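You operate a simulated robot arm through the tools that you are given. There is no shell and no other tool.

Carry out the task below with a simulated robot arm. There is one attempt and no reset: what you move stays moved.

TASK
Cook the bundle on HIGH till DONE lights, then turn the dial OFF.
Fine: basket down, lid shut, yellow lever locked, water left in; leave the other bundles and controls.

Only the result counts: the job must be done as asked and must still hold three seconds after the hand-in. Knocking over, shifting, dropping, spilling or breaking anything else fails it. Lids that push on must go on centred and level and be pressed home; caps that screw on are set level and turned clockwise until they are tight.

THE ROBOT
A 6-joint arm with a four-finger gripper, fixed in place. Base frame: the origin is on the floor under the middle of its stand, x ahead of it, y to its left, z up; the work surface is at about z = 81. Lengths are in cm, angles in rad, forces in N, time in s.
With the tool pointing down near the work surface it reaches from about 24 to 68 cm from the base axis. Its first joint turns from -2.897 to 2.897 rad. Payload 3.43 kg.
The TCP is the grasp point between the finger pads, 3 cm short of the fingertips. In the tool frame z runs along the fingers and y along their closing line. The gripper opens to 12 cm; its body begins 8.5 cm behind the TCP.
Orientation is told as [roll, pitch, yaw] about the base's x, y, z axes, in that order, counted from this pose: with the fingers straight down and closing along the base's y, the tool's x points along the base's -x, its y along +y and its z along -z.

THE INTERFACE
- The arm moves only by the tool servo_tool. Its arguments are lists of equal length, an entry for each row: "rot": the turn, a rotation vector about the base's x, y, z in rad, a list of three; "dp": the shift along the base's x, y, z in m, a list of three; "fingers": the closure in counts, from 0 (fully open) to 255 (shut). In form: {"rot": [[rx, ry, rz], ...], "dp": [[dx, dy, dz], ...], "fingers": [fingers, ...]}. A call has 1 to 20 rows; each row shifts and turns the commanded pose from where the row before left it. A row lasts 0.2 s, in which the tool goes at most 5 cm and 0.15 rad; a call with a longer step from one row to the next is refused whole, and so is a gripper value outside its range. Where a pose cannot be reached the arm comes as near as it can. A force on the tool above 40 N (or 10 N above the force at the start of the call, whichever is more), or a blocked arm, ends the call early, and 0.2 s more pass. Each finger travels about 4 cm/s and halts on what it meets, pressing with about 30 N; the grip force reading is that of the motor and also rises with nothing between the fingers. The clock runs only during rows and for 0.2 s after the last one: add rows that do not move to give the fingers time. The reply holds the time, the measured pose of the TCP, the force on the tool along the base axes, the opening and the grip force, in the units named above and with some noise, with the torque about the TCP (base axes, N m) and any sound that the robot's microphone picked up, and new pictures: "show" is both (left out), scene, wrist or none.
- Cameras (640 x 400 px; columns grow to the right, rows downward): "scene" is fixed at [5.31, -50.13, 156.67]; the picture's right is [-0.76, 0.65, 0.00], its down [-0.07, -0.08, -0.99] and it looks along [-0.64, -0.76, 0.11] (base axes); focal length 214 px, centre (320, 200). "wrist" rides on the gripper at [7.1, -1.7, -12.1] in the tool frame; the picture's right is [0.23, 0.97, 0.00], its down [-0.81, 0.19, -0.55] and it looks along [-0.54, 0.13, 0.83] (tool axes); focal length 275 px, centre (320, 200). There is no depth. A picture from a camera that has moved, and an enlarged one, comes with that camera's place and axes in the base frame and with its lens.
- slide_trunk(by): moves the trunk up (or, below 0, down) by that many cm; the arm rides with it, the base frame stays. It gives what a move gives, with no picture.
- enlarge(camera, box): a new picture of the part [left, top, right, bottom] of that camera's present view, enlarged. No time passes.
- hand_in(): hands the job in; it is judged then, once.

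Places have to be worked out from the pictures, the camera data and where the tool is seen. Open the gripper and draw the arm clear of the work before you hand the job in, unless the task says otherwise.

The tools are called after "Emit:" as name(argument=value, ...) on one line, values as JSON. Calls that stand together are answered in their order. servo_tool: Moves the arm, as the interface text tells. Its arguments: {"type":"object","properties":{"rot":{"type":"array","items":{"type":"array","items":{"type":"number"}}},"dp":{"type":"array","items":{"type":"array","items":{"type":"number"}}},"fingers":{"type":"array","items":{"type":"number"}},"show":{"type":"string","enum":["both","scene","wrist","none"]}},"required":["rot","dp","fingers"]} The other tools are called the same way: slide_trunk (by) moves the trunk up or down; enlarge (camera, box) takes an enlarged picture of a part of a camera's view; hand_in () hands the job in.

At the start:

```text
time_s: 0.0
position: [47.32, -0.07, 135.13]
tcp_rot: [0.001, 0.0, -0.001]
ft_force: [-0.2, 0.2, -0.3]
moment: [-0.01, 0.03, 0.0]
grip_width: 12.0
gripper_force: 0.0
trunk travel left (down, up): [-20.0, 24.0]
```

scene: 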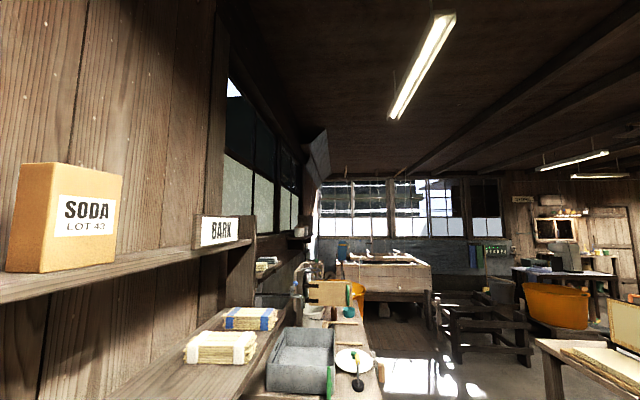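
wrist: 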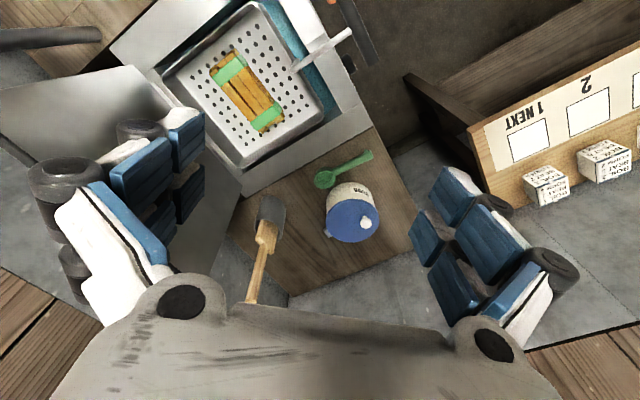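

The scene camera looks away from the work, so I'll rely on the wrist view. It shows a cooker with a perforated basket holding a green-banded bundle. I'll enlarge both pictures before moving.

Emit:
enlarge(camera="wrist", box=[80, 0, 400, 200])

Emit:
enlarge(camera="wrist", box=[380, 0, 640, 220])

Emit:
enlarge(camera="scene", box=[160, 220, 420, 400])

```text
2.00 times, centred on (240, 100) of wrist
camera zoom: at [40.16, -1.75, 147.22], right [-0.23, 0.97, 0.0], down [0.81, 0.19, 0.55], along [0.54, 0.13, -0.83], focal length 551 px, centre (480, 400)
```

zoom: 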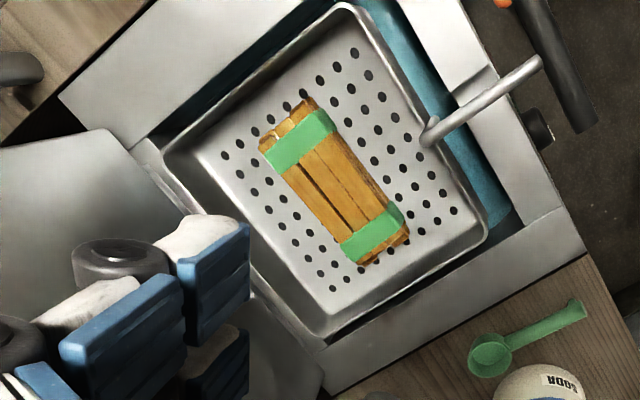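

```text
1.82 times, centred on (510, 110) of wrist
camera zoom: at [40.16, -1.75, 147.22], right [-0.23, 0.97, 0.0], down [0.81, 0.19, 0.55], along [0.54, 0.13, -0.83], focal length 500 px, centre (-26, 364)
```

zoom: 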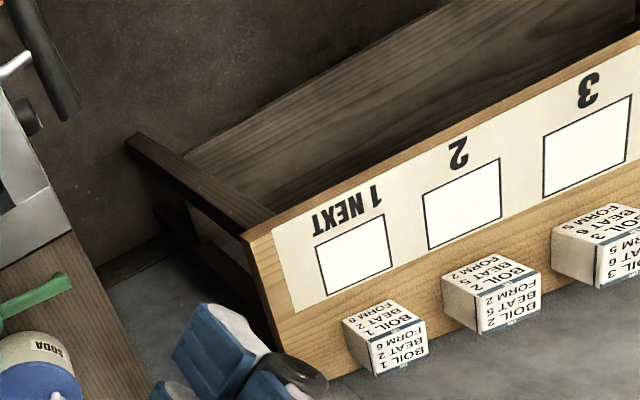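

```text
2.22 times, centred on (290, 310) of scene
camera zoom: at [5.31, -50.13, 156.67], right [-0.76, 0.65, 0.0], down [-0.07, -0.08, -0.99], along [-0.64, -0.76, 0.11], focal length 477 px, centre (387, -44)
```

zoom: 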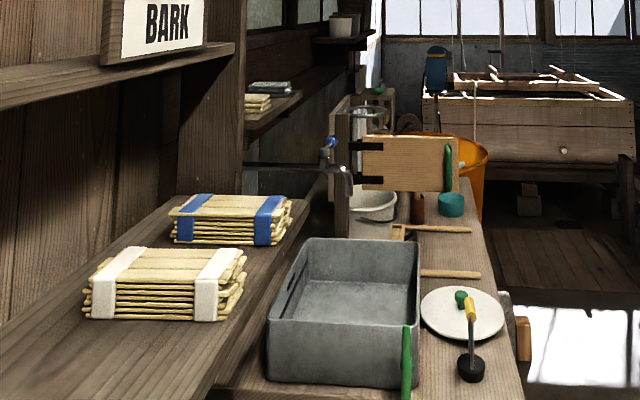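

The basket and bundle look to be near (56, -13), but the cooker's near side, where its controls probably are, is out of view. I'll draw the tool back at this height to bring it in.

Emit:
servo_tool(rot=[[0, 0, 0], [0, 0, 0], [0, 0, 0], [0, 0, 0], [0, 0, 0]], dp=[[-0.04, 0, 0], [-0.04, 0, 0], [-0.04, 0, 0], [-0.04, 0, 0], [0, 0, 0]], fingers=[0, 0, 0, 0, 0], show="both")

```text
time_s: 1.2
position: [31.23, -0.06, 135.05]
tcp_rot: [0.002, 0.003, 0.001]
ft_force: [0.2, 0.2, -1.2]
moment: [-0.03, 0.01, -0.03]
grip_width: 11.98
gripper_force: 0.1
trunk travel left (down, up): [-20.0, 24.0]
camera wrist: at [24.08, -1.85, 147.15], right [-0.23, 0.97, 0.0], down [0.81, 0.19, 0.55], along [0.53, 0.13, -0.84], focal length 275 px, centre (320, 200)
```

scene: 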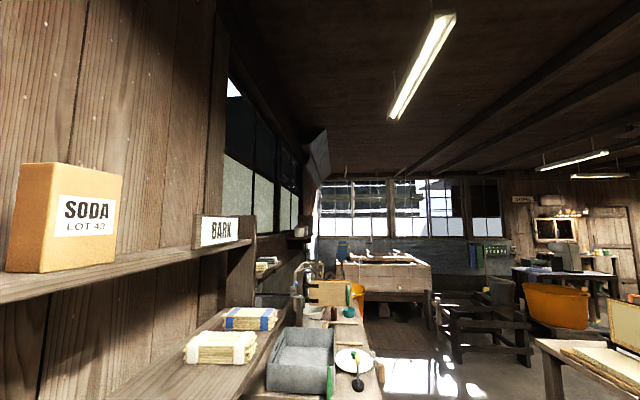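
wrist: 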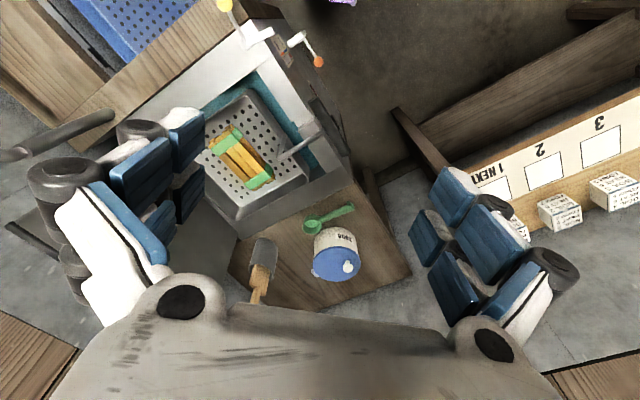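

The yellow lever is at the top of the view, with an orange-tipped lever beside it on the face toward +y and -x. I'll yaw the tool about -1.35 rad and move to +y so the wrist camera faces that front panel.

Emit:
servo_tool(rot=[[0, 0, -0.15], [0, 0, -0.15], [0, 0, -0.15], [0, 0, -0.15], [0, 0, -0.15], [0, 0, -0.15], [0, 0, -0.15], [0, 0, -0.15], [0, 0, -0.15], [0, 0, 0]], dp=[[0.0, 0.02, 0], [0.0, 0.02, 0], [0.0, 0.02, 0], [0.0, 0.02, 0], [0.0, 0.02, 0], [0.0, 0.02, 0], [0.0, 0.02, 0], [0.0, 0.02, 0], [0.0, 0.02, 0], [0, 0, 0]], fingers=[0, 0, 0, 0, 0, 0, 0, 0, 0, 0], show="wrist")

```text
time_s: 3.4
position: [31.18, 17.97, 135.21]
tcp_rot: [-0.001, 0.001, -1.351]
ft_force: [0.5, -0.5, -0.6]
moment: [-0.01, -0.01, 0.0]
grip_width: 12.0
gripper_force: 0.0
trunk travel left (down, up): [-20.0, 24.0]
camera wrist: at [28.04, 24.56, 147.23], right [0.9, 0.44, 0.0], down [0.36, -0.75, 0.55], along [0.24, -0.5, -0.83], focal length 275 px, centre (320, 200)
```

wrist: 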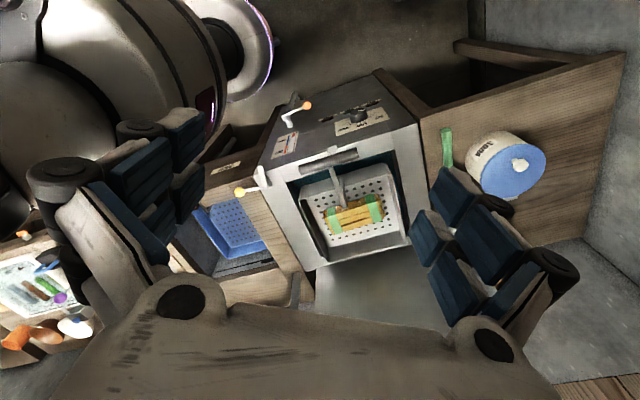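

Emit:
enlarge(camera="wrist", box=[220, 80, 440, 220])

Emit:
enlarge(camera="wrist", box=[160, 140, 440, 330])

```text
2.86 times, centred on (330, 150) of wrist
camera zoom: at [28.04, 24.56, 147.23], right [0.9, 0.44, 0.0], down [0.36, -0.75, 0.55], along [0.24, -0.5, -0.83], focal length 786 px, centre (291, 343)
```

zoom: 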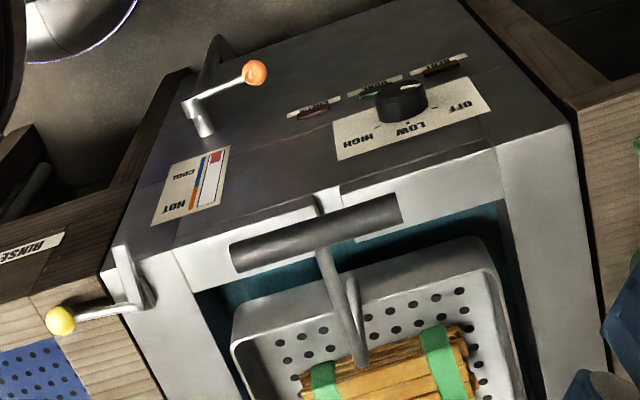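

```text
2.11 times, centred on (300, 235) of wrist
camera zoom: at [28.04, 24.56, 147.23], right [0.9, 0.44, 0.0], down [0.36, -0.75, 0.55], along [0.24, -0.5, -0.83], focal length 580 px, centre (362, 126)
```

zoom: 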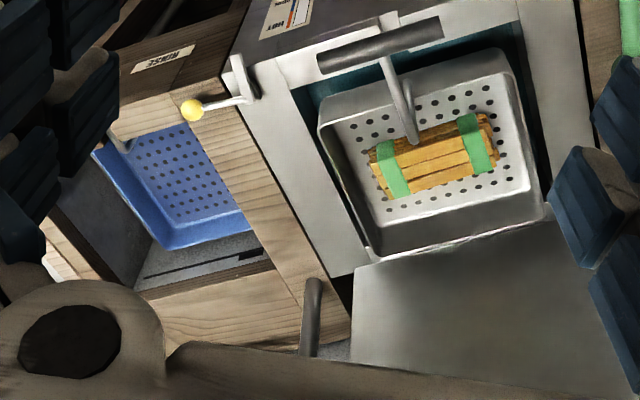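

By triangulating the pictures I put the yellow ball near (25.7, -18.4, 87), the basket's T-handle near (40.6, 3.8, 96.5) and the dial near (48, 8, 68), on a panel facing about (-0.5, 0.87, 0). I'll tilt the tool toward that panel and move back and down for a frontal view.

Emit:
servo_tool(rot=[[0, 0, 0.15], [0, 0, 0.15], [-0.13, -0.075, 0], [-0.13, -0.075, 0], [-0.13, -0.075, 0], [-0.13, -0.075, 0], [0, 0, 0], [0, 0, 0], [0, 0, 0]], dp=[[0.0, 0.02, -0.03], [0.0, 0.02, -0.03], [0.0, 0.02, -0.03], [0.0, 0.02, -0.03], [-0.01, 0.02, -0.03], [-0.01, 0.01, -0.03], [-0.01, 0.0, -0.03], [0, 0, -0.02], [0, 0, 0]], fingers=[0, 0, 0, 0, 0, 0, 0, 0, 0], show="wrist")

```text
time_s: 5.4
position: [28.21, 29.05, 112.15]
tcp_rot: [0.002, -0.6, -1.048]
ft_force: [-0.5, 0.1, 0.3]
moment: [0.01, -0.04, 0.01]
grip_width: 12.0
gripper_force: 0.1
trunk travel left (down, up): [-20.0, 24.0]
camera wrist: at [20.46, 39.09, 118.05], right [0.75, 0.65, -0.13], down [0.34, -0.21, 0.91], along [0.57, -0.73, -0.38], focal length 275 px, centre (320, 200)
```

wrist: 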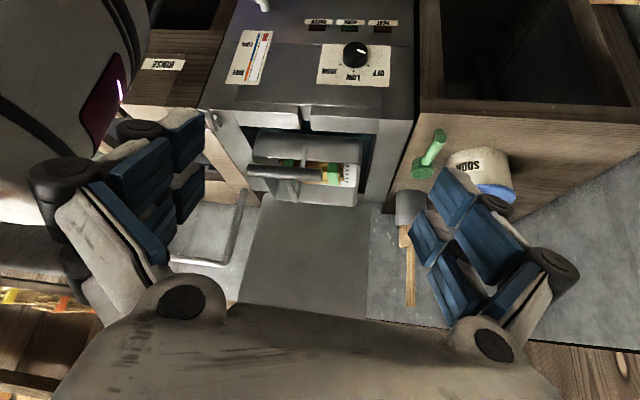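

The front panel is now in view. I'll enlarge the dial and lamps, and then the handle, rim and lid.

Emit:
enlarge(camera="wrist", box=[210, 0, 430, 140])

Emit:
enlarge(camera="wrist", box=[180, 90, 420, 300])

```text
2.86 times, centred on (320, 70) of wrist
camera zoom: at [20.46, 39.09, 118.05], right [0.75, 0.65, -0.13], down [0.34, -0.21, 0.91], along [0.57, -0.73, -0.38], focal length 786 px, centre (320, 571)
```

zoom: 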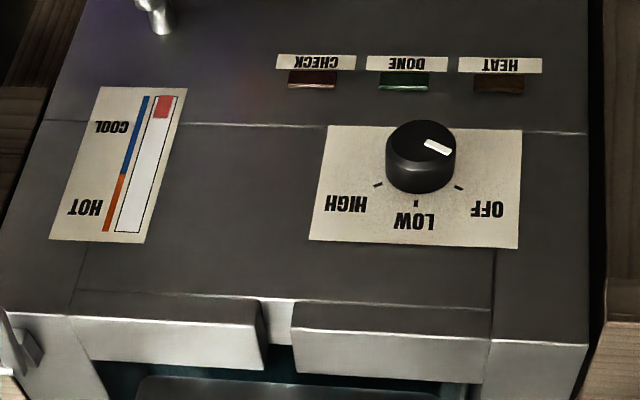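

```text
1.90 times, centred on (300, 195) of wrist
camera zoom: at [20.46, 39.09, 118.05], right [0.75, 0.65, -0.13], down [0.34, -0.21, 0.91], along [0.57, -0.73, -0.38], focal length 524 px, centre (358, 210)
```

zoom: 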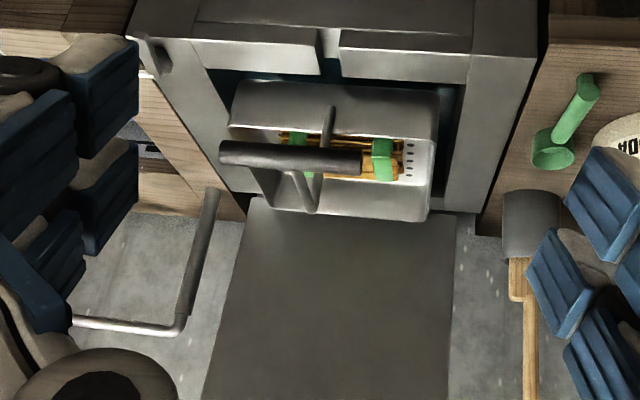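

The dial mark points at OFF, and the lamps are CHECK, DONE and HEAT. The rim has a slot for the basket's rod. Next I'll close the fingers to clear the view and move to see the lid, its side grip and the yellow lever.

Emit:
servo_tool(rot=[[0, 0, 0], [0, 0, 0], [0, 0, 0], [0, 0, 0], [0, 0, 0], [0, 0, 0], [0, 0, 0], [0, 0, 0]], dp=[[0.0, -0.02, 0.02], [0.0, -0.03, 0.03], [0.0, -0.03, 0.03], [0.0, -0.03, 0.03], [0, -0.03, 0.03], [0, -0.02, 0.02], [0, 0.0, 0], [0, 0, 0]], fingers=[255, 255, 255, 255, 255, 255, 255, 255], show="wrist")

```text
time_s: 7.2
position: [28.26, 12.95, 128.19]
tcp_rot: [0.002, -0.599, -1.049]
ft_force: [0.4, -0.2, 0.8]
moment: [0.02, 0.03, 0.01]
grip_width: 0.0
gripper_force: 19.7
trunk travel left (down, up): [-20.0, 24.0]
camera wrist: at [20.46, 23.08, 134.12], right [0.75, 0.65, -0.13], down [0.34, -0.21, 0.91], along [0.57, -0.73, -0.38], focal length 275 px, centre (320, 200)
```

wrist: 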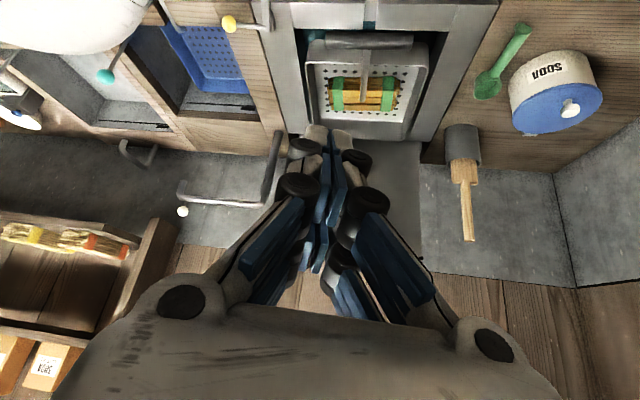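

Emit:
enlarge(camera="wrist", box=[100, 60, 320, 240])

Emit:
enlarge(camera="wrist", box=[200, 0, 500, 200])

```text
2.22 times, centred on (210, 150) of wrist
camera zoom: at [20.46, 23.08, 134.12], right [0.75, 0.65, -0.13], down [0.34, -0.21, 0.91], along [0.57, -0.73, -0.38], focal length 612 px, centre (564, 311)
```

zoom: 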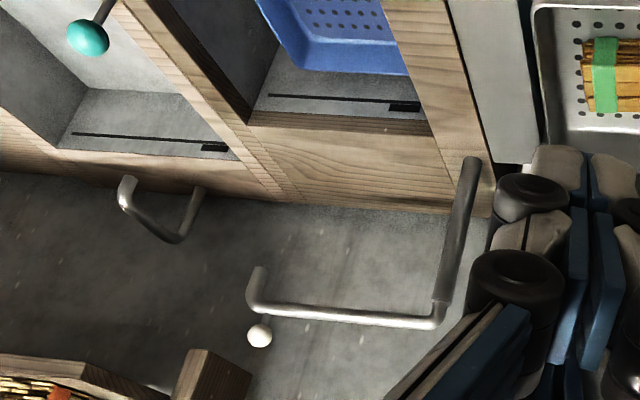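

```text
2.00 times, centred on (350, 100) of wrist
camera zoom: at [20.46, 23.08, 134.12], right [0.75, 0.65, -0.13], down [0.34, -0.21, 0.91], along [0.57, -0.73, -0.38], focal length 551 px, centre (260, 400)
```

zoom: 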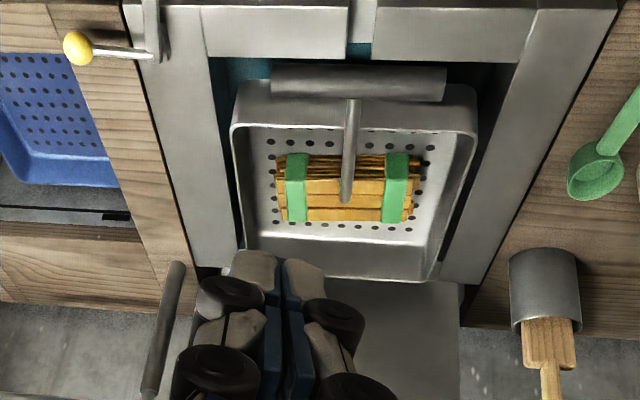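

The grey L-pipe is a tap by the wall, so I'll leave it alone. The lid stands upright behind the basket. I'll enlarge the yellow lever and rim in this view.

Emit:
enlarge(camera="wrist", box=[200, 0, 320, 75])

Emit:
enlarge(camera="wrist", box=[280, 0, 500, 140])

```text
5.33 times, centred on (260, 38) of wrist
camera zoom: at [20.46, 23.08, 134.12], right [0.75, 0.65, -0.13], down [0.34, -0.21, 0.91], along [0.57, -0.73, -0.38], focal length 1468 px, centre (640, 1067)
```

zoom: 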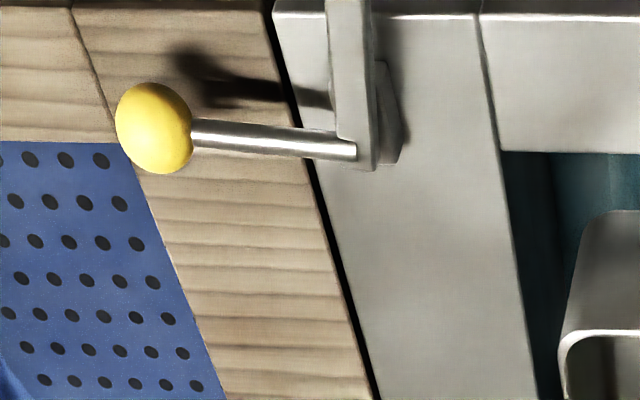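

```text
2.86 times, centred on (390, 70) of wrist
camera zoom: at [20.46, 23.08, 134.12], right [0.75, 0.65, -0.13], down [0.34, -0.21, 0.91], along [0.57, -0.73, -0.38], focal length 786 px, centre (120, 571)
```

zoom: 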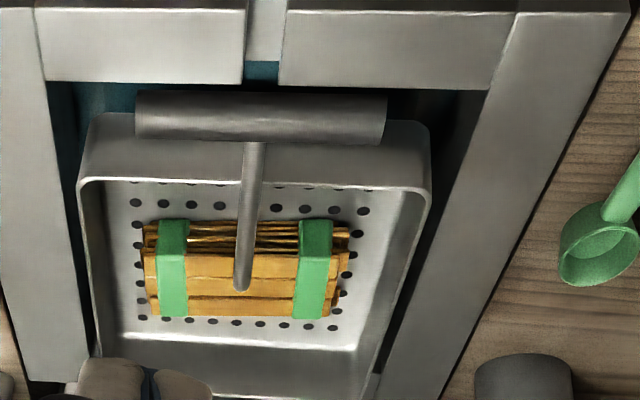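

The lever is a bar on the right rim with a ball rod pointing outward. I'll untilt the tool and move nearer, looking toward -y, to see its pivot.

Emit:
servo_tool(rot=[[0.13, 0.075, 0], [0.13, 0.075, 0], [0.13, 0.075, 0], [0.13, 0.075, 0], [0, 0, -0.13], [0, 0, -0.13], [0, 0, -0.13], [0, 0, -0.13], [0, 0, 0], [0, 0, 0]], dp=[[0, -0.02, 0], [0, -0.03, 0], [0, -0.03, 0], [0, -0.03, -0.03], [0, -0.03, -0.03], [0, -0.03, -0.03], [0, -0.03, -0.03], [0, 0, -0.03], [0, 0, -0.02], [0, 0, 0]], fingers=[255, 255, 255, 255, 255, 255, 255, 255, 255, 255], show="wrist")

```text
time_s: 9.4
position: [28.25, -7.22, 111.01]
tcp_rot: [0.0, -0.001, -1.568]
ft_force: [0.2, 0.7, 0.2]
moment: [-0.03, 0.01, -0.03]
grip_width: 0.0
gripper_force: 30.1
trunk travel left (down, up): [-20.0, 24.0]
camera wrist: at [26.59, 0.01, 123.19], right [0.97, 0.23, 0.0], down [0.19, -0.81, 0.55], along [0.13, -0.54, -0.83], focal length 275 px, centre (320, 200)
```

wrist: 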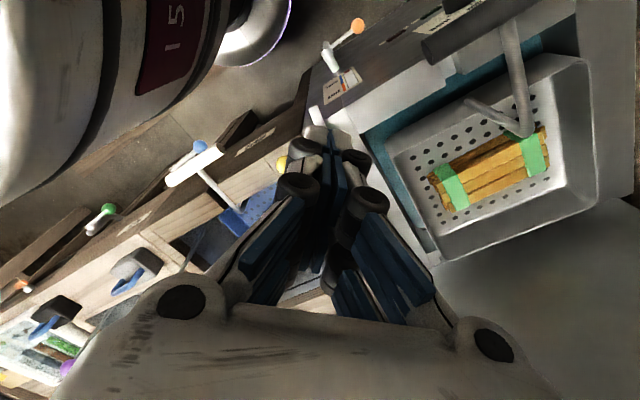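

The fingers hide the lever. I'll open them, which is safe at this height, and look again.

Emit:
servo_tool(rot=[[0, 0, 0], [0, 0, 0], [0, 0, 0], [0, 0, 0], [0, 0, 0], [0, 0, 0], [0, 0, 0], [0, 0, 0]], dp=[[0, 0, 0], [0, 0, 0], [0, 0, 0], [0, 0, 0], [0, 0, 0], [0, 0, 0], [0, 0, 0], [0, 0, 0]], fingers=[0, 0, 0, 0, 0, 0, 0, 0], show="wrist")

Emit:
enlarge(camera="wrist", box=[240, 60, 420, 220])

Emit:
enlarge(camera="wrist", box=[360, 0, 640, 260])

```text
time_s: 11.2
position: [28.32, -7.14, 111.1]
tcp_rot: [0.0, -0.001, -1.569]
ft_force: [-0.2, 0.3, -0.2]
moment: [0.01, 0.01, -0.02]
grip_width: 11.95
gripper_force: 0.1
trunk travel left (down, up): [-20.0, 24.0]
camera wrist: at [26.6, 0.01, 123.21], right [0.97, 0.23, 0.0], down [0.19, -0.81, 0.55], along [0.13, -0.54, -0.83], focal length 275 px, centre (320, 200)
```

wrist: 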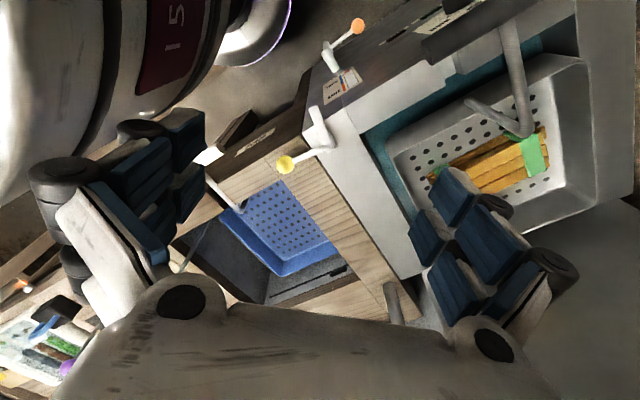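

```text
2.50 times, centred on (330, 140) of wrist
camera zoom: at [26.6, 0.01, 123.21], right [0.97, 0.23, 0.0], down [0.19, -0.81, 0.55], along [0.13, -0.54, -0.83], focal length 688 px, centre (295, 350)
```

zoom: 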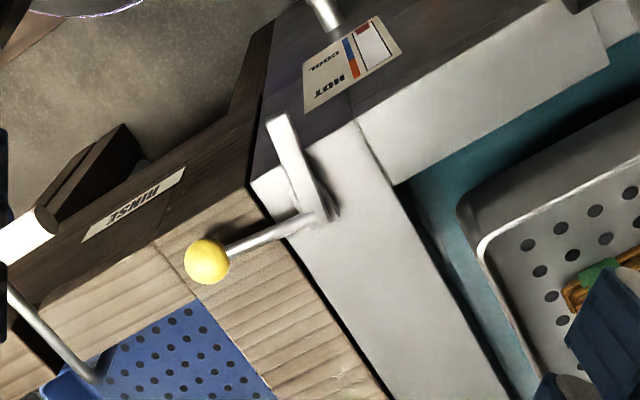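

```text
1.54 times, centred on (500, 130) of wrist
camera zoom: at [26.6, 0.01, 123.21], right [0.97, 0.23, 0.0], down [0.19, -0.81, 0.55], along [0.13, -0.54, -0.83], focal length 424 px, centre (43, 308)
```

zoom: 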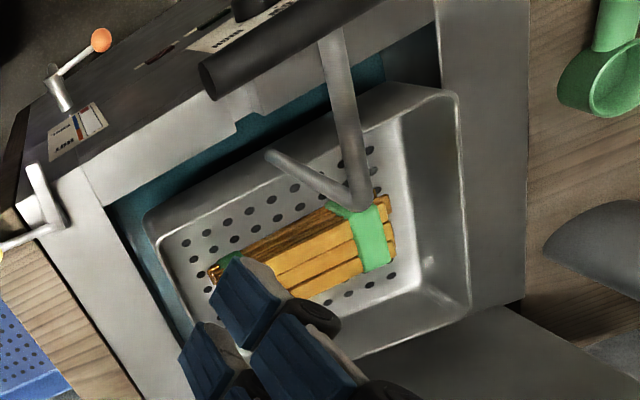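

From the two views, the lever's bar points forward and its ball rod points right at z≈86-87, which suggests a vertical pivot. The basket hangs raised with its grip at z≈96.5. I'll go above the grip with the fingers set to close across it (yaw ≈ 0.75).

Emit:
servo_tool(rot=[[0, 0, 0.145], [0, 0, 0.145], [0, 0, 0.145], [0, 0, 0.145], [0, 0, 0.145], [0, 0, 0.145], [0, 0, 0.145], [0, 0, 0.145], [0, 0, 0.145], [0, 0, 0.145], [0, 0, 0.145], [0, 0, 0.145], [0, 0, 0.145], [0, 0, 0.145], [0, 0, 0.145], [0, 0, 0.145], [0, 0, 0]], dp=[[0, 0, 0.03], [0, 0, 0.03], [0, 0, 0.03], [0.01, 0.01, 0], [0.01, 0.01, 0], [0.01, 0.01, 0], [0.01, 0.01, 0], [0.01, 0.01, 0], [0.01, 0.01, 0], [0.01, 0.01, 0], [0.01, 0.01, 0], [0.01, 0.01, 0], [0.01, 0.01, 0], [0.01, 0.01, 0], [0.01, 0, 0], [0.003, 0, 0], [0, 0, 0]], fingers=[0, 0, 0, 0, 0, 0, 0, 0, 0, 0, 0, 0, 0, 0, 0, 0, 0], show="wrist")

```text
time_s: 14.8
position: [40.63, 4.03, 120.17]
tcp_rot: [0.0, 0.002, 0.753]
ft_force: [-0.8, 0.8, 0.5]
moment: [0.01, -0.01, -0.03]
grip_width: 11.99
gripper_force: 0.1
trunk travel left (down, up): [-20.0, 24.0]
camera wrist: at [36.59, -2.18, 132.24], right [-0.83, 0.55, 0.0], down [0.46, 0.69, 0.55], along [0.31, 0.46, -0.83], focal length 275 px, centre (320, 200)
```

wrist: 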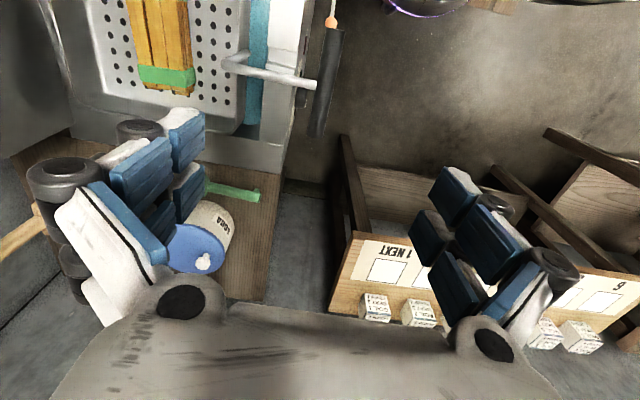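

The cooker's front edge runs at about 44°, and I place the grip centre near (40.1, 4.1). I'll come down so the open fingers straddle the grip from just above and check the alignment.

Emit:
servo_tool(rot=[[0, 0, 0.02], [0, 0, 0], [0, 0, 0], [0, 0, 0], [0, 0, 0], [0, 0, 0]], dp=[[-0.005, 0.001, -0.04], [0, 0, -0.04], [0, 0, -0.04], [0, 0, -0.04], [0, 0, -0.01], [0, 0, 0]], fingers=[0, 0, 0, 0, 0, 0], show="wrist")

```text
time_s: 16.2
position: [40.18, 4.11, 103.25]
tcp_rot: [0.001, 0.0, 0.772]
ft_force: [-1.1, -0.5, -0.8]
moment: [0.02, -0.04, -0.01]
grip_width: 12.01
gripper_force: 0.0
trunk travel left (down, up): [-20.0, 24.0]
camera wrist: at [36.19, -2.09, 115.31], right [-0.84, 0.54, 0.0], down [0.45, 0.7, 0.55], along [0.3, 0.47, -0.83], focal length 275 px, centre (320, 200)
```

wrist: 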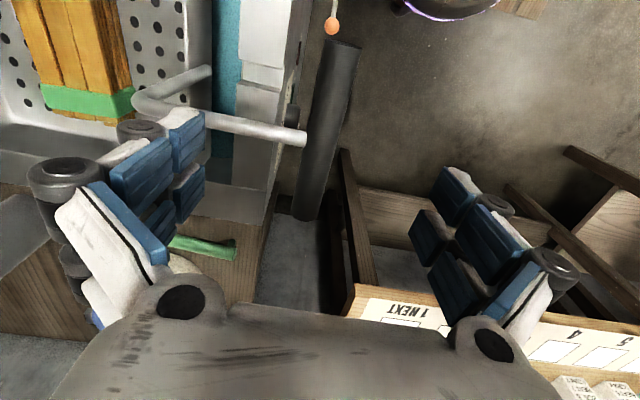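

The grip runs at about 45° with its centre near (40.3, 4.45), z≈97, and lies between the fingers. I'll lower the tool so the bar sits near the fingertips and close on it.

Emit:
servo_tool(rot=[[0, 0, 0.013], [0, 0, 0], [0, 0, 0], [0, 0, 0], [0, 0, 0], [0, 0, 0], [0, 0, 0], [0, 0, 0], [0, 0, 0], [0, 0, 0], [0, 0, 0]], dp=[[0.001, 0.003, -0.025], [0, 0, -0.025], [0, 0, 0], [0, 0, 0], [0, 0, 0], [0, 0, 0], [0, 0, 0], [0, 0, 0], [0, 0, 0], [0, 0, 0], [0, 0, 0]], fingers=[0, 0, 0, 255, 255, 255, 255, 255, 255, 255, 255], show="wrist")

```text
time_s: 18.6
position: [40.22, 4.4, 98.24]
tcp_rot: [0.001, 0.0, 0.784]
ft_force: [0.6, -0.2, 0.1]
moment: [0.05, 0.0, 0.0]
grip_width: 0.04
gripper_force: 19.4
trunk travel left (down, up): [-20.0, 24.0]
camera wrist: at [36.33, -1.87, 110.36], right [-0.85, 0.53, 0.0], down [0.44, 0.71, 0.55], along [0.29, 0.47, -0.83], focal length 275 px, centre (320, 200)
```

wrist: 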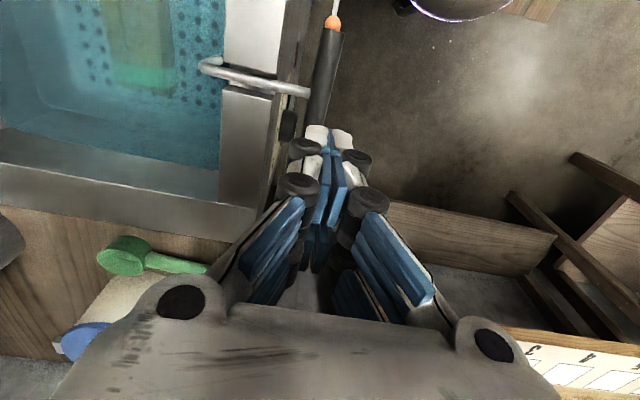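

The fingers closed on nothing because the basket has sunk into the water and its rod now lies in the rim slot. I'll lift clear and look over the basket, bundle and handle.

Emit:
servo_tool(rot=[[0, 0, 0], [0, 0, 0], [0, 0, 0], [0, 0, 0], [0, 0, 0], [0, 0, 0], [0, 0, 0]], dp=[[0, 0, 0.04], [0, 0, 0.04], [0, 0, 0.04], [0, 0, 0.04], [0, 0, 0.04], [0, 0, 0.02], [0, 0, 0]], fingers=[255, 255, 255, 255, 255, 255, 255], show="both")

Emit:
enlarge(camera="wrist", box=[0, 0, 360, 200])

```text
time_s: 20.2
position: [40.31, 4.38, 120.33]
tcp_rot: [-0.001, 0.0, 0.783]
ft_force: [-0.4, 0.1, 0.7]
moment: [-0.01, -0.03, -0.02]
grip_width: 0.01
gripper_force: 29.6
trunk travel left (down, up): [-20.0, 24.0]
camera wrist: at [36.51, -1.91, 132.41], right [-0.85, 0.53, 0.0], down [0.44, 0.71, 0.55], along [0.29, 0.47, -0.83], focal length 275 px, centre (320, 200)
```

scene: 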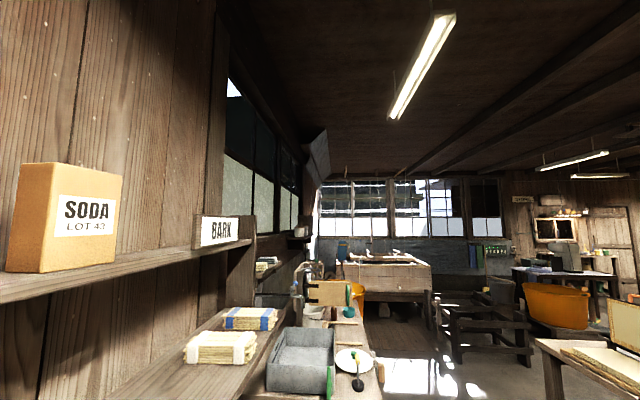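
wrist: 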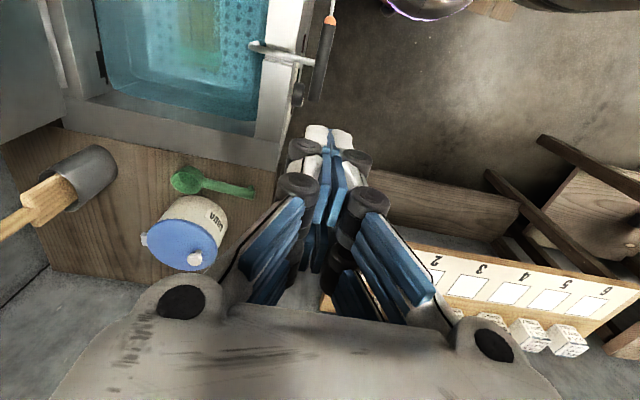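

```text
1.78 times, centred on (180, 100) of wrist
camera zoom: at [36.51, -1.91, 132.41], right [-0.85, 0.53, 0.0], down [0.44, 0.71, 0.55], along [0.29, 0.47, -0.83], focal length 489 px, centre (569, 378)
```

zoom: 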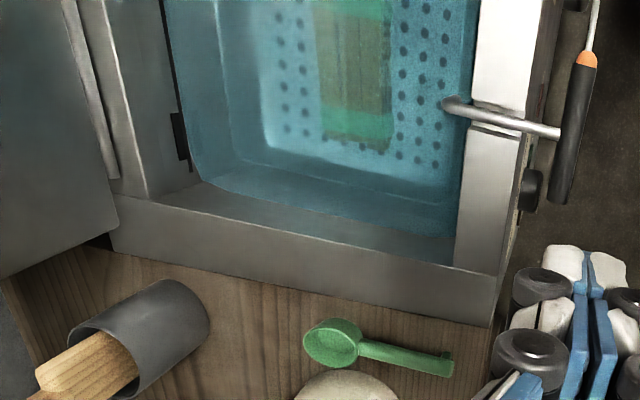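

The basket is fully down with the bundle under water and the rod in the slot. The lid stands nearly upright, hinged near N≈66 along the inward axis, with its top at about z≈120. I'll raise the trunk to gain height and reach before working on the lid.

Emit:
slide_trunk(by=18)

```text
time_s: 22.2
position: [40.33, 4.31, 138.2]
tcp_rot: [-0.001, 0.0, 0.783]
ft_force: [0.0, 0.4, -0.2]
moment: [0.04, -0.01, 0.01]
grip_width: 0.0
gripper_force: 30.3
trunk travel left (down, up): [-38.0, 6.0]
```

Emit:
servo_tool(rot=[[0, 0, 0], [0, 0, 0], [0, 0, 0], [0, 0, 0], [0, 0, 0], [0, 0, 0], [0, 0, 0], [0, 0, 0]], dp=[[0.01, -0.03, 0], [0.015, -0.035, 0], [0.015, -0.035, 0], [0.015, -0.035, 0], [0.015, -0.035, 0], [0.015, -0.035, 0], [0.01, -0.02, 0], [0, 0, 0]], fingers=[0, 0, 0, 0, 0, 0, 0, 0], show="wrist")

```text
time_s: 24.0
position: [49.88, -18.09, 138.39]
tcp_rot: [0.0, 0.0, 0.784]
ft_force: [-0.3, -0.6, 0.0]
moment: [0.02, -0.05, -0.03]
grip_width: 11.99
gripper_force: 0.0
trunk travel left (down, up): [-38.0, 6.0]
camera wrist: at [46.03, -24.29, 150.53], right [-0.85, 0.53, 0.0], down [0.44, 0.71, 0.55], along [0.29, 0.47, -0.83], focal length 275 px, centre (320, 200)
```

wrist: 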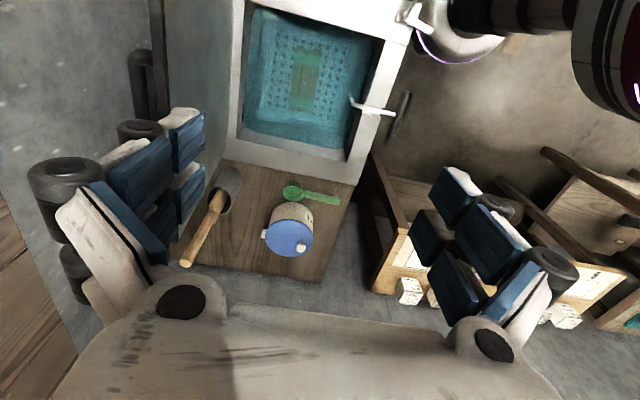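

Emit:
enlarge(camera="wrist", box=[100, 0, 440, 220])

Emit:
enlarge(camera="wrist", box=[370, 0, 470, 60])

```text
1.82 times, centred on (270, 110) of wrist
camera zoom: at [46.03, -24.29, 150.53], right [-0.85, 0.53, 0.0], down [0.44, 0.71, 0.55], along [0.29, 0.47, -0.83], focal length 500 px, centre (411, 364)
```

zoom: 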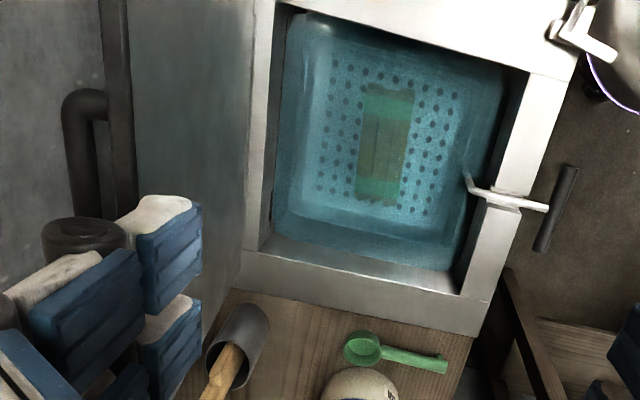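

```text
6.40 times, centred on (420, 30) of wrist
camera zoom: at [46.03, -24.29, 150.53], right [-0.85, 0.53, 0.0], down [0.44, 0.71, 0.55], along [0.29, 0.47, -0.83], focal length 1762 px, centre (-320, 1288)
```

zoom: 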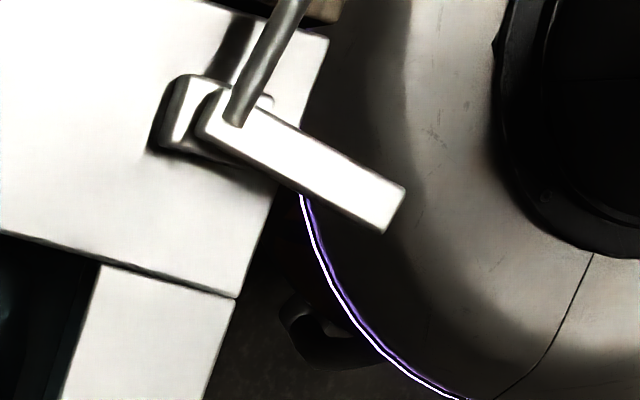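

The lid stands almost vertical with a black handle on its outer face near lateral 23-39. Its free edge is at about z≈118-119, N≈64-66. I'll move over its right top corner with the fingers open, tips above the edge, to test my reach and look.

Emit:
servo_tool(rot=[[0, 0, 0], [0, 0, 0], [0, 0, 0], [0, 0, 0], [0, 0, 0], [0, 0, 0]], dp=[[0.015, -0.031, -0.01], [0.015, -0.031, -0.01], [0.015, -0.031, -0.01], [0.015, -0.031, -0.01], [0.017, -0.031, -0.01], [0, 0, 0]], fingers=[0, 0, 0, 0, 0, 0], show="wrist")

```text
time_s: 25.4
position: [57.34, -33.64, 133.38]
tcp_rot: [-0.001, 0.001, 0.785]
ft_force: [-0.1, 0.4, 0.8]
moment: [-0.02, -0.06, 0.0]
grip_width: 12.01
gripper_force: 0.1
trunk travel left (down, up): [-38.0, 6.0]
camera wrist: at [53.56, -39.96, 145.43], right [-0.85, 0.53, 0.0], down [0.44, 0.71, 0.55], along [0.29, 0.47, -0.83], focal length 275 px, centre (320, 200)
```

wrist: 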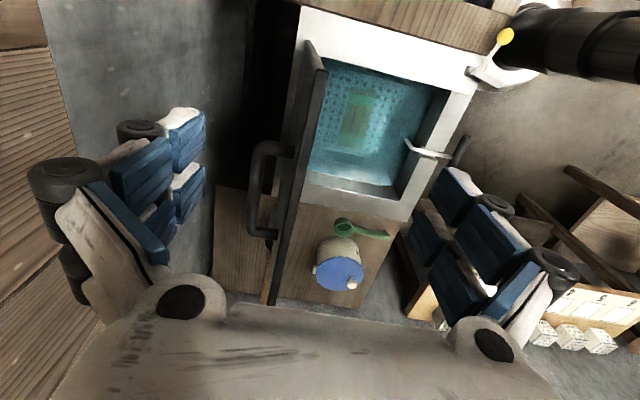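

I can reach the lid's top edge, which runs at N≈64-66, z≈119, and the tool sits astride it. I'll lower the open fingers straight down so they straddle the right end of the edge.

Emit:
servo_tool(rot=[[0, 0, 0], [0, 0, 0], [0, 0, 0], [0, 0, 0], [0, 0, 0], [0, 0, 0]], dp=[[0.003, -0.003, -0.03], [0, 0, -0.04], [0, 0, -0.04], [0, 0, -0.03], [0, 0, -0.02], [0, 0, 0]], fingers=[0, 0, 0, 0, 0, 0], show="wrist")

```text
time_s: 26.8
position: [57.6, -34.01, 117.45]
tcp_rot: [-0.002, 0.001, 0.785]
ft_force: [0.0, 0.6, -0.9]
moment: [-0.01, -0.02, -0.02]
grip_width: 12.0
gripper_force: 0.1
trunk travel left (down, up): [-38.0, 6.0]
camera wrist: at [53.76, -40.28, 129.54], right [-0.85, 0.53, 0.0], down [0.44, 0.71, 0.55], along [0.29, 0.47, -0.83], focal length 275 px, centre (320, 200)
```

wrist: 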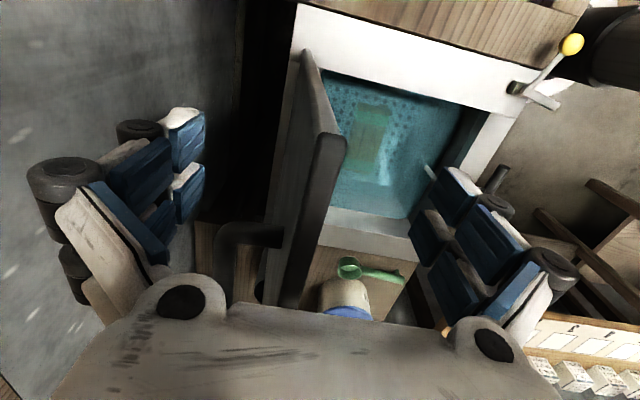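

The lid's corner sits centred between the fingers at about TCP height. I'll lower 2 cm more, narrow the opening to about 7 cm so the edge is captured, and pull gently toward the front to feel the hinge.

Emit:
servo_tool(rot=[[0, 0, 0], [0, 0, 0], [0, 0, 0], [0, 0, 0], [0, 0, 0], [0, 0, 0], [0, 0, 0], [0, 0, 0], [0, 0, 0], [0, 0, 0]], dp=[[0, 0, -0.02], [0, 0, 0], [0, 0, 0], [0, 0, 0], [0, 0, 0], [-0.00707, 0.00707, 0], [-0.00707, 0.00707, 0], [-0.00707, 0.00707, 0], [-0.00707, 0.00707, 0], [0, 0, 0]], fingers=[0, 106, 106, 106, 106, 106, 106, 106, 106, 106], show="wrist")

```text
time_s: 29.0
position: [54.93, -31.17, 115.35]
tcp_rot: [0.0, 0.001, 0.784]
ft_force: [0.2, 0.0, -0.2]
moment: [0.01, -0.03, 0.03]
grip_width: 7.0
gripper_force: 0.0
trunk travel left (down, up): [-38.0, 6.0]
camera wrist: at [51.08, -37.4, 127.47], right [-0.85, 0.53, 0.0], down [0.44, 0.71, 0.55], along [0.29, 0.47, -0.83], focal length 275 px, centre (320, 200)
```

wrist: 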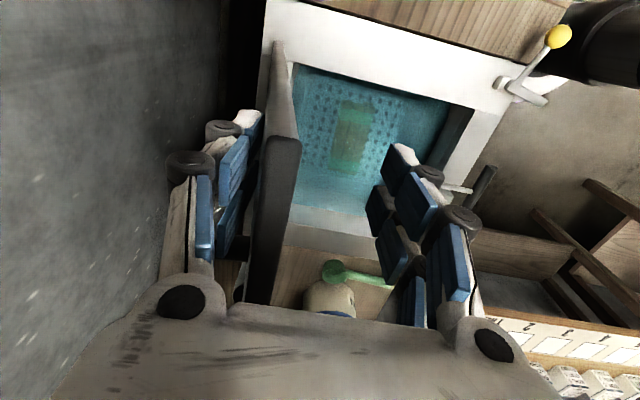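

The back fingers are almost touching the lid and no force shows yet. I'll keep pulling toward the front in small steps.

Emit:
servo_tool(rot=[[0, 0, 0], [0, 0, 0], [0, 0, 0], [0, 0, 0], [0, 0, 0]], dp=[[-0.00707, 0.00707, 0], [-0.00707, 0.00707, 0], [-0.00707, 0.00707, 0], [-0.00707, 0.00707, 0], [0, 0, 0]], fingers=[106, 106, 106, 106, 106], show="wrist")

```text
time_s: 30.2
position: [52.21, -28.29, 115.22]
tcp_rot: [0.0, -0.001, 0.785]
ft_force: [-0.8, 0.2, -0.1]
moment: [0.03, 0.02, 0.02]
grip_width: 6.99
gripper_force: 0.3
trunk travel left (down, up): [-38.0, 6.0]
camera wrist: at [48.33, -34.47, 127.43], right [-0.85, 0.53, 0.0], down [0.44, 0.71, 0.55], along [0.29, 0.47, -0.83], focal length 275 px, centre (320, 200)
```

wrist: 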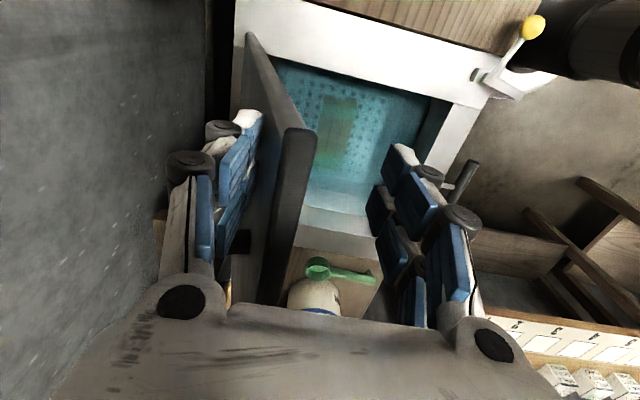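

The lid swings with almost no force and stays where it is put, at about 74° from closed now. I'll follow its arc down to about 45° with the edge held between the finger rows.

Emit:
servo_tool(rot=[[0, 0, 0], [0, 0, 0], [0, 0, 0], [0, 0, 0], [0, 0, 0], [0, 0, 0], [0, 0, 0], [0, 0, 0], [0, 0, 0]], dp=[[-0.0099, 0.0127, -0.0053], [-0.0099, 0.0127, -0.0053], [-0.0099, 0.0127, -0.0053], [-0.0099, 0.0127, -0.0053], [-0.0097, 0.0125, -0.0105], [-0.0097, 0.0125, -0.0105], [-0.0097, 0.0125, -0.0105], [-0.0097, 0.0125, -0.0105], [0, 0, 0]], fingers=[106, 106, 106, 106, 106, 106, 106, 106, 106], show="wrist")

```text
time_s: 32.2
position: [44.28, -18.34, 108.98]
tcp_rot: [0.0, -0.001, 0.784]
ft_force: [-0.6, -0.9, -0.8]
moment: [0.0, 0.03, -0.02]
grip_width: 7.01
gripper_force: 0.1
trunk travel left (down, up): [-38.0, 6.0]
camera wrist: at [40.38, -24.47, 121.01], right [-0.85, 0.53, 0.0], down [0.44, 0.71, 0.55], along [0.29, 0.47, -0.83], focal length 275 px, centre (320, 200)
```

wrist: 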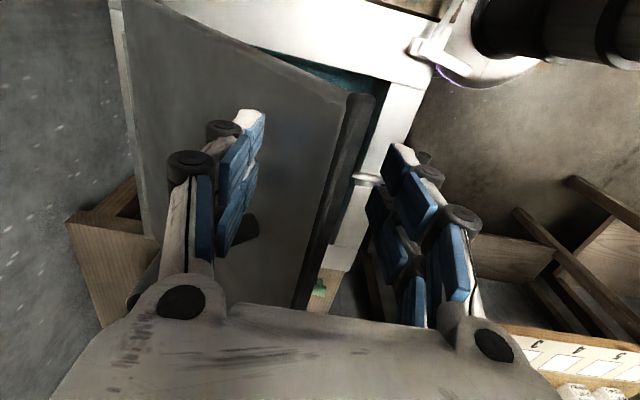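

The lid's tip now looks to be at about 39°, perhaps slightly ahead of my fingers. I'll wait a moment and see whether it's settling on its own.

Emit:
servo_tool(rot=[[0, 0, 0], [0, 0, 0], [0, 0, 0], [0, 0, 0]], dp=[[0, 0, 0], [0, 0, 0], [0, 0, 0], [0, 0, 0]], fingers=[106, 106, 106, 106], show="wrist")

```text
time_s: 33.2
position: [44.21, -18.2, 108.83]
tcp_rot: [-0.001, 0.001, 0.783]
ft_force: [-0.3, 0.3, -0.1]
moment: [0.02, 0.01, -0.02]
grip_width: 7.01
gripper_force: 0.0
trunk travel left (down, up): [-38.0, 6.0]
camera wrist: at [40.4, -24.47, 121.04], right [-0.85, 0.53, 0.0], down [0.44, 0.71, 0.55], along [0.29, 0.47, -0.83], focal length 275 px, centre (320, 200)
```

wrist: 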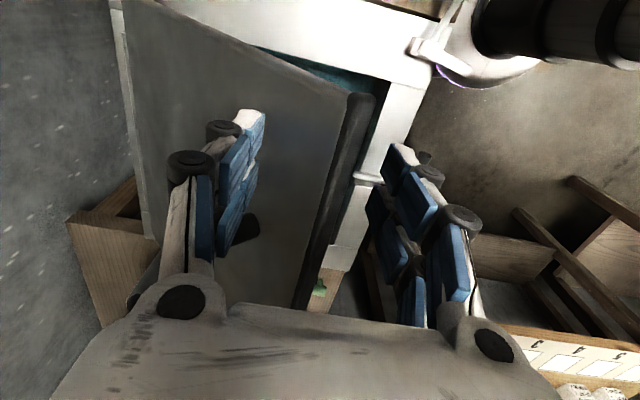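

The lid holds at about 39°, so its hinge has enough friction to keep it there. I'll lift slightly, close the fingers into a fist, and press on the outer face beside the handle to bring it down.

Emit:
servo_tool(rot=[[0, 0, 0], [0, 0, 0], [0, 0, 0], [0, 0, 0], [0, 0, 0], [0, 0, 0], [0, 0, 0]], dp=[[0, 0, 0.03], [0.007, -0.007, 0], [0, 0, 0], [0, 0, 0], [0, 0, 0], [0, 0, 0], [0, 0, 0]], fingers=[106, 255, 255, 255, 255, 255, 255], show="wrist")

```text
time_s: 34.8
position: [44.8, -18.45, 111.91]
tcp_rot: [-0.001, -0.001, 0.785]
ft_force: [-9.0, 9.1, 16.0]
moment: [-0.24, 0.05, 0.46]
grip_width: 2.38
gripper_force: 45.3
trunk travel left (down, up): [-38.0, 6.0]
camera wrist: at [40.94, -24.95, 124.06], right [-0.85, 0.53, 0.0], down [0.44, 0.71, 0.55], along [0.29, 0.47, -0.83], focal length 275 px, centre (320, 200)
```

wrist: 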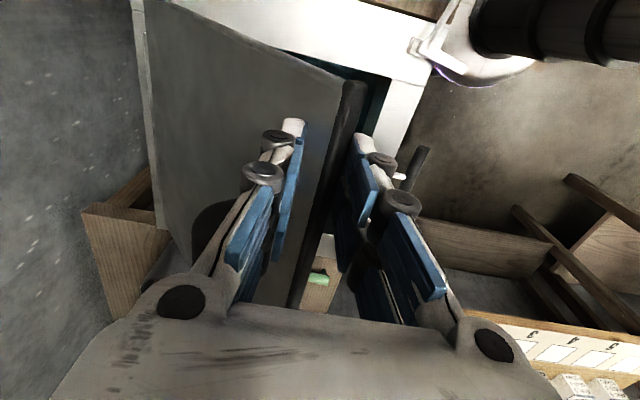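

The fingers pinched the lid's lip, so the lid is higher than I estimated. I'll open again, rise well clear, and close above it.

Emit:
servo_tool(rot=[[0, 0, 0], [0, 0, 0], [0, 0, 0], [0, 0, 0], [0, 0, 0], [0, 0, 0], [0, 0, 0], [0, 0, 0], [0, 0, 0], [0, 0, 0], [0, 0, 0], [0, 0, 0]], dp=[[0, 0, 0], [0, 0, 0], [0, 0, 0], [0, 0, 0], [0, 0, 0.03], [0, 0, 0.03], [0.014, -0.014, 0], [0, 0, 0], [0, 0, 0], [0, 0, 0], [0, 0, 0], [0, 0, 0]], fingers=[106, 106, 106, 106, 106, 106, 106, 255, 255, 255, 255, 255], show="wrist")

```text
time_s: 37.4
position: [46.58, -20.1, 117.92]
tcp_rot: [-0.001, 0.001, 0.781]
ft_force: [-0.1, 0.9, -0.3]
moment: [0.01, -0.02, -0.02]
grip_width: 0.0
gripper_force: 21.2
trunk travel left (down, up): [-38.0, 6.0]
camera wrist: at [42.67, -26.42, 129.93], right [-0.85, 0.53, 0.0], down [0.44, 0.71, 0.55], along [0.29, 0.47, -0.83], focal length 275 px, centre (320, 200)
```

wrist: 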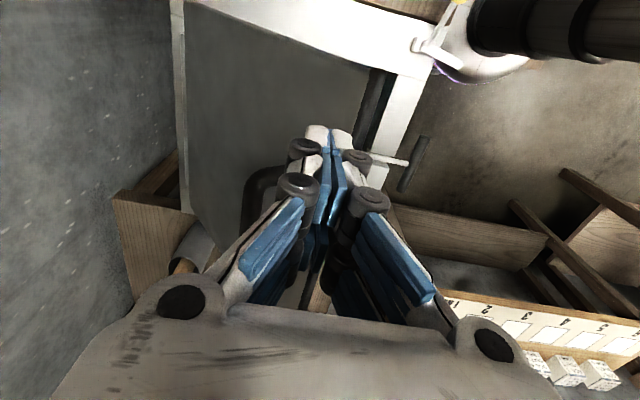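

Emit:
enlarge(camera="wrist", box=[160, 0, 480, 200])

```text
2.00 times, centred on (320, 100) of wrist
camera zoom: at [42.67, -26.42, 129.93], right [-0.85, 0.53, 0.0], down [0.44, 0.71, 0.55], along [0.29, 0.47, -0.83], focal length 551 px, centre (320, 400)
```

zoom: 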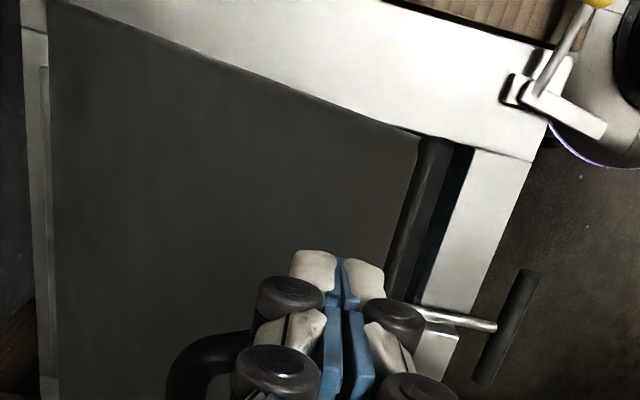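

The lid still stands perhaps 25-30° open. I'll move the closed fist over it near its front and press down slowly along the arc.

Emit:
servo_tool(rot=[[0, 0, 0], [0, 0, 0], [0, 0, 0], [0, 0, 0], [0, 0, 0], [0, 0, 0], [0, 0, 0], [0, 0, 0]], dp=[[-0.0165, 0.0165, -0.01], [-0.0165, 0.0165, -0.01], [0, 0, -0.02], [0, 0, -0.02], [-0.002, 0.002, -0.02], [-0.003, 0.003, -0.02], [-0.003, 0.003, -0.02], [0, 0, 0]], fingers=[255, 255, 255, 255, 255, 255, 255, 255], show="wrist")

```text
time_s: 39.2
position: [42.46, -16.32, 105.9]
tcp_rot: [-0.001, 0.001, 0.783]
ft_force: [0.5, -0.2, -0.4]
moment: [0.0, 0.02, 0.0]
grip_width: 0.01
gripper_force: 29.8
trunk travel left (down, up): [-38.0, 6.0]
camera wrist: at [38.55, -22.55, 118.02], right [-0.85, 0.53, 0.0], down [0.44, 0.71, 0.55], along [0.29, 0.47, -0.83], focal length 275 px, centre (320, 200)
```

wrist: 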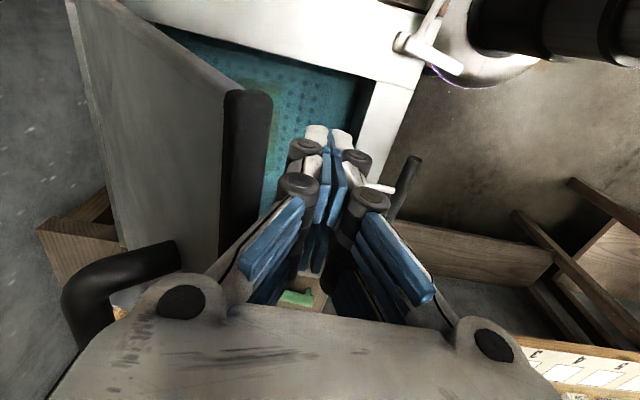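

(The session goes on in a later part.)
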